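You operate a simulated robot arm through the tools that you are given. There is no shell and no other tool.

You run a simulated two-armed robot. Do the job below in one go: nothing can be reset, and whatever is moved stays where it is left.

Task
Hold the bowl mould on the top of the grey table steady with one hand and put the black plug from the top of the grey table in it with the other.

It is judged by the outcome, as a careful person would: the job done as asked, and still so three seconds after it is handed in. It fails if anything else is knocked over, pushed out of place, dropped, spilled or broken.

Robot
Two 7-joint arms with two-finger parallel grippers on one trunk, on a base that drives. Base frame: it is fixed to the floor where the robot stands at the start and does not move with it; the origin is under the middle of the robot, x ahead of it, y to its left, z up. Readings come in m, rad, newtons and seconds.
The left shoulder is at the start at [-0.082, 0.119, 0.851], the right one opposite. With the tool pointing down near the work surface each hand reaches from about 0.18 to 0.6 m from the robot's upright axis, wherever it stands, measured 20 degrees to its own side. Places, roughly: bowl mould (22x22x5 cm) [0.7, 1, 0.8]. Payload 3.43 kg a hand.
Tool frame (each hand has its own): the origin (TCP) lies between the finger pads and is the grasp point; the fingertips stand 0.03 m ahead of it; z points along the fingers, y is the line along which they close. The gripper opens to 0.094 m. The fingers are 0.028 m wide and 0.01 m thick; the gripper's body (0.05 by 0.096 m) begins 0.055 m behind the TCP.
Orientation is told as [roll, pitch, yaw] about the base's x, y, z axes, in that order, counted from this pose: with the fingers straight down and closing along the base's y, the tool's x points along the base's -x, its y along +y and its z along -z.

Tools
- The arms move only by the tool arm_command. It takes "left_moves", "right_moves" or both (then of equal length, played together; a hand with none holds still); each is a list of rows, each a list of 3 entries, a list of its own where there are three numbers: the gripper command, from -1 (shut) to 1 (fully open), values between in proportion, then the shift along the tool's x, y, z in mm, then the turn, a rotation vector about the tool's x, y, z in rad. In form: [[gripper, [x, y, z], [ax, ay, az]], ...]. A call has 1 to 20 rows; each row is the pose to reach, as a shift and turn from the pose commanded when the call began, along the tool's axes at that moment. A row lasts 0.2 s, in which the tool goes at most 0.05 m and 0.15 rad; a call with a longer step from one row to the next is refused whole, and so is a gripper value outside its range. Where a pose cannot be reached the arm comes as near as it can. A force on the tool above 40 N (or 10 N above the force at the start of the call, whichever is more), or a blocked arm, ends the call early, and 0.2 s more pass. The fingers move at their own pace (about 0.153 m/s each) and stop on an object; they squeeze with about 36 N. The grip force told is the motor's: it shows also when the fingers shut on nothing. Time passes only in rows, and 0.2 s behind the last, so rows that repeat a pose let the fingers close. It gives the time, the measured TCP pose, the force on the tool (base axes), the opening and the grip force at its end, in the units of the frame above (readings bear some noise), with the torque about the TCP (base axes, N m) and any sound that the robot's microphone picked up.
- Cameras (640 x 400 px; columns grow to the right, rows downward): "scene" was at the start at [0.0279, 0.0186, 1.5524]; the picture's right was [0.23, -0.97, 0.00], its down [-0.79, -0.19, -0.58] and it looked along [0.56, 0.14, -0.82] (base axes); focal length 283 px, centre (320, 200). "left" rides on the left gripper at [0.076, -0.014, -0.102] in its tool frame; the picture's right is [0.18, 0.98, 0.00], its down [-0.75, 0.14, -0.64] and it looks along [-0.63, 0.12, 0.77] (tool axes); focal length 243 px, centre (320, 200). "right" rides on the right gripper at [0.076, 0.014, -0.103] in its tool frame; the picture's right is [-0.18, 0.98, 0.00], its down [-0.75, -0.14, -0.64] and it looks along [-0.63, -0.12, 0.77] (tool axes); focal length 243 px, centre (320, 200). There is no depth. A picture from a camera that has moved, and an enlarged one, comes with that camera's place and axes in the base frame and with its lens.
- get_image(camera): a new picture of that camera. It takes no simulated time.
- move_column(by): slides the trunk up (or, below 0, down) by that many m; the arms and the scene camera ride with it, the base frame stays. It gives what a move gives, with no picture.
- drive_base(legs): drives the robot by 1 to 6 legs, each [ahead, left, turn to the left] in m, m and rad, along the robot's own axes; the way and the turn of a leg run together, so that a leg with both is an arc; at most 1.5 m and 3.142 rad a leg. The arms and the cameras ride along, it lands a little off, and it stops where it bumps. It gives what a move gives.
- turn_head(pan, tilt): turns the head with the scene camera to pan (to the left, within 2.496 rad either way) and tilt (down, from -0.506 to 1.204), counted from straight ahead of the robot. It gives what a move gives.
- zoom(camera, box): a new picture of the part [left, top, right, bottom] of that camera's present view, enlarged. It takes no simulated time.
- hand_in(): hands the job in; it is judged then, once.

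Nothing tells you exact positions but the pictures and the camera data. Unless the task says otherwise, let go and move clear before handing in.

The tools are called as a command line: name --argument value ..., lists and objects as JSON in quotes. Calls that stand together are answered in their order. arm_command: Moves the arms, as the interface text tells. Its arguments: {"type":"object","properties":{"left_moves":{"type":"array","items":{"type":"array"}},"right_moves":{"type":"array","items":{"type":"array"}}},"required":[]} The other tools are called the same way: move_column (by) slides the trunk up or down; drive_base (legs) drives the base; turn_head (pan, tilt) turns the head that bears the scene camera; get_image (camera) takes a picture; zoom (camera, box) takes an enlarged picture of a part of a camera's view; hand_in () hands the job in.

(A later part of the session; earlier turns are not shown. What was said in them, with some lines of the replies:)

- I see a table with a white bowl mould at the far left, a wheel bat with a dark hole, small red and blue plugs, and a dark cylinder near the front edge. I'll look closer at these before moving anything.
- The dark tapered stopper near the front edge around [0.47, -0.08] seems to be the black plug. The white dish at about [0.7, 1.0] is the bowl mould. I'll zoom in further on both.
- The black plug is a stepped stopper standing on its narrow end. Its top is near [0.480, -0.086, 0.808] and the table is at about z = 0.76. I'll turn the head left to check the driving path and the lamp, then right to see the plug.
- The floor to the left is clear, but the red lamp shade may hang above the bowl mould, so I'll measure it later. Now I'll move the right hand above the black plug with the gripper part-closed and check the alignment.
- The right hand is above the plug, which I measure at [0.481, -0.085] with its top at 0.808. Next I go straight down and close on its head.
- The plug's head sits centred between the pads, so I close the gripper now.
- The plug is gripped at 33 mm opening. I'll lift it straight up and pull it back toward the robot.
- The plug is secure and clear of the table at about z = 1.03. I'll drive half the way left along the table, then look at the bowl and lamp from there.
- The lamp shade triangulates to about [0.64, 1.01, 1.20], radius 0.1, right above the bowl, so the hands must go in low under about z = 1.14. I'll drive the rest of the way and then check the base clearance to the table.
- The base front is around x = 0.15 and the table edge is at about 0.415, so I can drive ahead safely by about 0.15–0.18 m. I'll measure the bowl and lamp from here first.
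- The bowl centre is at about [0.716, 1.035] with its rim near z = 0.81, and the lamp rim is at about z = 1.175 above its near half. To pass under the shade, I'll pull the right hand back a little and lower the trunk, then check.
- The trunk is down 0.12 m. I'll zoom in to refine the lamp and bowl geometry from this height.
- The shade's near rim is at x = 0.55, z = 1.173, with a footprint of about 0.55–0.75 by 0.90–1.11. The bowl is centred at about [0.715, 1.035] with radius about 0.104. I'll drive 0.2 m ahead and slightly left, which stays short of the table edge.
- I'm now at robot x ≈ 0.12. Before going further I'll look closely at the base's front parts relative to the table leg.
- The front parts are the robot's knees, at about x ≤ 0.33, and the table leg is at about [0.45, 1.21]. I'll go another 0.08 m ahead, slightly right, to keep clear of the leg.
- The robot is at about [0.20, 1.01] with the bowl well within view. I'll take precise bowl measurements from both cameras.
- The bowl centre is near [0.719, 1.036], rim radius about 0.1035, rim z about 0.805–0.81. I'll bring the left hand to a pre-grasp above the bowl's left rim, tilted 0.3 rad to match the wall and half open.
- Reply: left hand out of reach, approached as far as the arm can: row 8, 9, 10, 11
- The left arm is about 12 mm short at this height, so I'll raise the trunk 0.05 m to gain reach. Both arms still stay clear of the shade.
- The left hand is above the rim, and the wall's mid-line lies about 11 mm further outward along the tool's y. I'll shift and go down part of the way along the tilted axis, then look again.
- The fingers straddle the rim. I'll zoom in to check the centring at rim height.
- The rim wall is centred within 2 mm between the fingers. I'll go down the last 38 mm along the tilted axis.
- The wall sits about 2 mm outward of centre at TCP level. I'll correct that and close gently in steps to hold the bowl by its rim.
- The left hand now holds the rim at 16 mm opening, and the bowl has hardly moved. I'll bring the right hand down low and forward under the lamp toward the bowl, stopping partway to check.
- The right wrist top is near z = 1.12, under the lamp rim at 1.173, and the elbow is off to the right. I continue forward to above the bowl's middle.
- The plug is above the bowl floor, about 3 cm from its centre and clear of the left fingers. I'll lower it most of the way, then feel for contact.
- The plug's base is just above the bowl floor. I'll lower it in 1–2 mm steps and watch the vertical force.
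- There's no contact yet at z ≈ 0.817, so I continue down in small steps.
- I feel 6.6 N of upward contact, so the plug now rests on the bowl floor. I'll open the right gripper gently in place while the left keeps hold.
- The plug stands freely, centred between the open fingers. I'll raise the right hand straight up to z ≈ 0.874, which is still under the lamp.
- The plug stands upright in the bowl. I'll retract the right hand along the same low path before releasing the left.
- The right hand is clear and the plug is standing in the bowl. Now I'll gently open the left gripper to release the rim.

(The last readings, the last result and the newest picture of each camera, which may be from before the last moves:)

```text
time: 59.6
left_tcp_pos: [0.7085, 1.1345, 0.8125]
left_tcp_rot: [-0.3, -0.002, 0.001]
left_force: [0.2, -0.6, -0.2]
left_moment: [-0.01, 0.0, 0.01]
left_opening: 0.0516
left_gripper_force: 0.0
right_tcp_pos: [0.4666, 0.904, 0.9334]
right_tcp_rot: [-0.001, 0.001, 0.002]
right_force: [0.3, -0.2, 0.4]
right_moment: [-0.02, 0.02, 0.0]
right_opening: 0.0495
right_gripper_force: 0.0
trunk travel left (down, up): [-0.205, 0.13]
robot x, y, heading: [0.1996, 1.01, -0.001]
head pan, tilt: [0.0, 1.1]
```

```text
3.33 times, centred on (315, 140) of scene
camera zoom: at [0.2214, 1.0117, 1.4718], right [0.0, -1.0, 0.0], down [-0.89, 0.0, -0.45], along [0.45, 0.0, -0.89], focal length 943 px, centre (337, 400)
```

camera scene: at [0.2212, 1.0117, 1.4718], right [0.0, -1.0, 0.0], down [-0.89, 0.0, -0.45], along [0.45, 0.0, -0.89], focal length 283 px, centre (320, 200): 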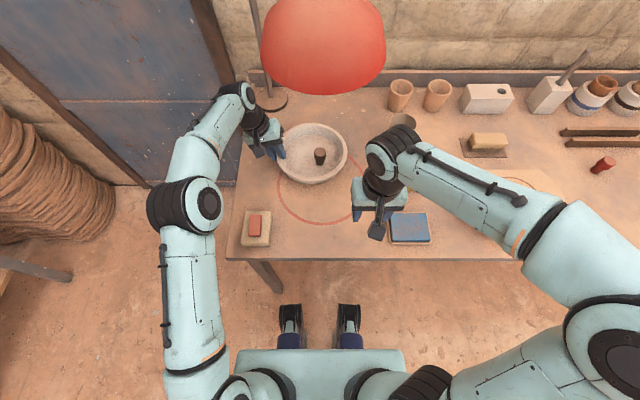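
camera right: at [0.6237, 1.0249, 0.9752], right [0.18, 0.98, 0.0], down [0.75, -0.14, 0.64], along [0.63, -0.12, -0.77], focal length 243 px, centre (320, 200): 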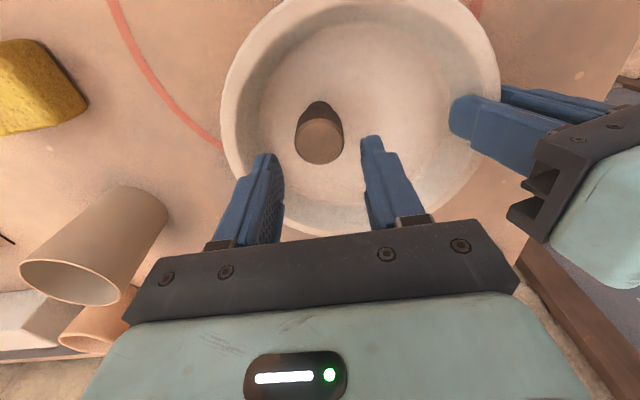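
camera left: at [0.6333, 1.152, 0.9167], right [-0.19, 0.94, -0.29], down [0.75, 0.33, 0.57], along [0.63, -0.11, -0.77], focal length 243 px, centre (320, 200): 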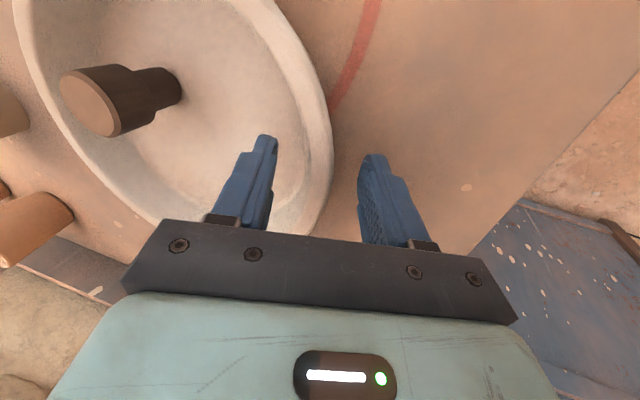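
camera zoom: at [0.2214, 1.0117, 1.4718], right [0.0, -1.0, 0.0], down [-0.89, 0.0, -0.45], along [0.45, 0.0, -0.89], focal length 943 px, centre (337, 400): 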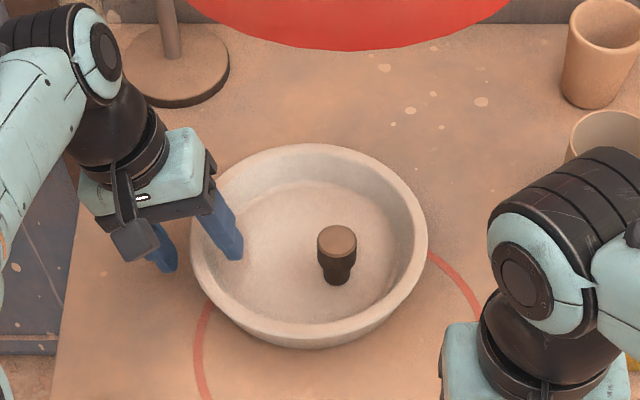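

The bowl and plug are undisturbed after release. I'll withdraw the left hand along its own axis, then back away from the bowl.

arm_command --left_moves '[[0.1, [0, 0, -4], [0, 0, 0]], [0.1, [0, 0, -11], [0, 0, 0]], [0.1, [0, 0, -20], [0, 0, 0]], [0.1, [0, 0, -30], [0, 0, 0]], [0.1, [0, 0, -41], [0, 0, 0]], [0.1, [0, 0, -52], [0, 0, 0]], [0.1, [2, 2, -64], [0, 0, 0]], [0.1, [8, 5, -75], [0, 0, 0]], [0.1, [20, 10, -85], [0, 0, 0]], [0.1, [36, 15, -92], [0, 0, 0]], [0.1, [54, 20, -97], [0, 0, 0]], [0.1, [72, 25, -100], [0, 0, 0]], [0.1, [90, 30, -103], [0, 0, 0]], [0.1, [108, 34, -106], [0, 0, 0]], [0.1, [126, 38, -108], [0, 0, 0]], [0.1, [138, 40, -110], [0, 0, 0]], [0.1, [138, 40, -110], [0, 0, 0]]]'

get_image --camera "scene"

zoom --camera "scene" --box '[235, 80, 395, 200]'

get_image --camera "left"

```text
time: 63.2
left_tcp_pos: [0.5718, 1.2051, 0.9057]
left_tcp_rot: [-0.302, 0.001, 0.002]
left_force: [0.2, -0.7, 0.9]
left_moment: [-0.02, -0.02, 0.01]
left_opening: 0.0517
left_gripper_force: 0.0
right_tcp_pos: [0.4657, 0.9036, 0.9329]
right_tcp_rot: [0.001, 0.0, 0.002]
right_force: [0.3, 0.2, 0.2]
right_moment: [0.01, 0.0, 0.03]
right_opening: 0.0492
right_gripper_force: 0.1
trunk travel left (down, up): [-0.205, 0.13]
robot x, y, heading: [0.1968, 1.0127, 0.001]
head pan, tilt: [0.0, 1.1]
```

```text
taken
camera scene: at [0.2216, 1.0117, 1.4718], right [0.0, -1.0, 0.0], down [-0.89, 0.0, -0.45], along [0.45, 0.0, -0.89], focal length 283 px, centre (320, 200)
```

scene: 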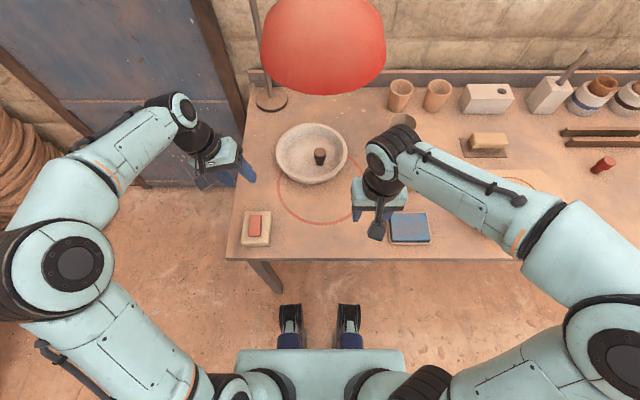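

```text
3.33 times, centred on (315, 140) of scene
camera zoom: at [0.2216, 1.0117, 1.4718], right [0.0, -1.0, 0.0], down [-0.89, 0.0, -0.45], along [0.45, 0.0, -0.89], focal length 943 px, centre (337, 400)
```

zoom: 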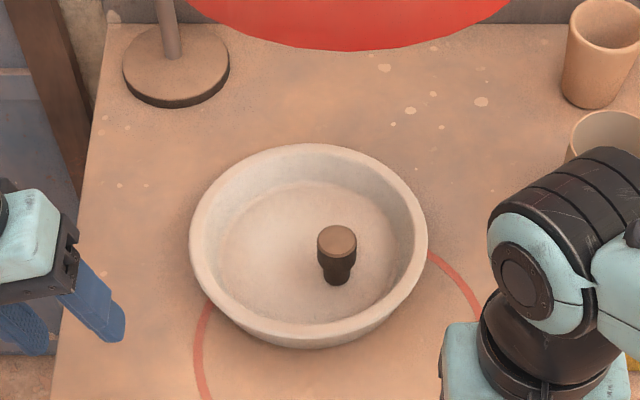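

```text
taken
camera left: at [0.4963, 1.2226, 1.01], right [-0.19, 0.94, -0.29], down [0.75, 0.33, 0.57], along [0.63, -0.11, -0.77], focal length 243 px, centre (320, 200)
```

left: 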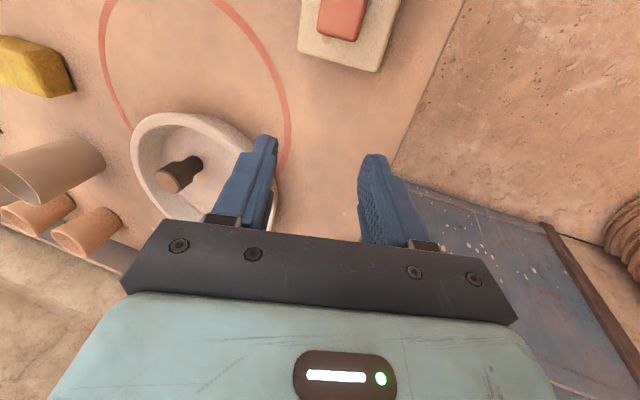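

The plug stands upright inside the bowl mould, which is still where it was. The lamp and everything else are untouched, and both hands are open and clear, so I'm handing in.

hand_in

```text
The job is handed in.
```

The black plug is standing upright in the bowl mould. The left hand held the mould by its rim while the right hand set the plug down on its floor.

The mould barely moved when I gripped it and stayed put when I let go. The lamp hanging over it and the other things on the table were not touched. Both hands were open and clear of the mould before I handed in. The job is handed in, but no verdict came back.
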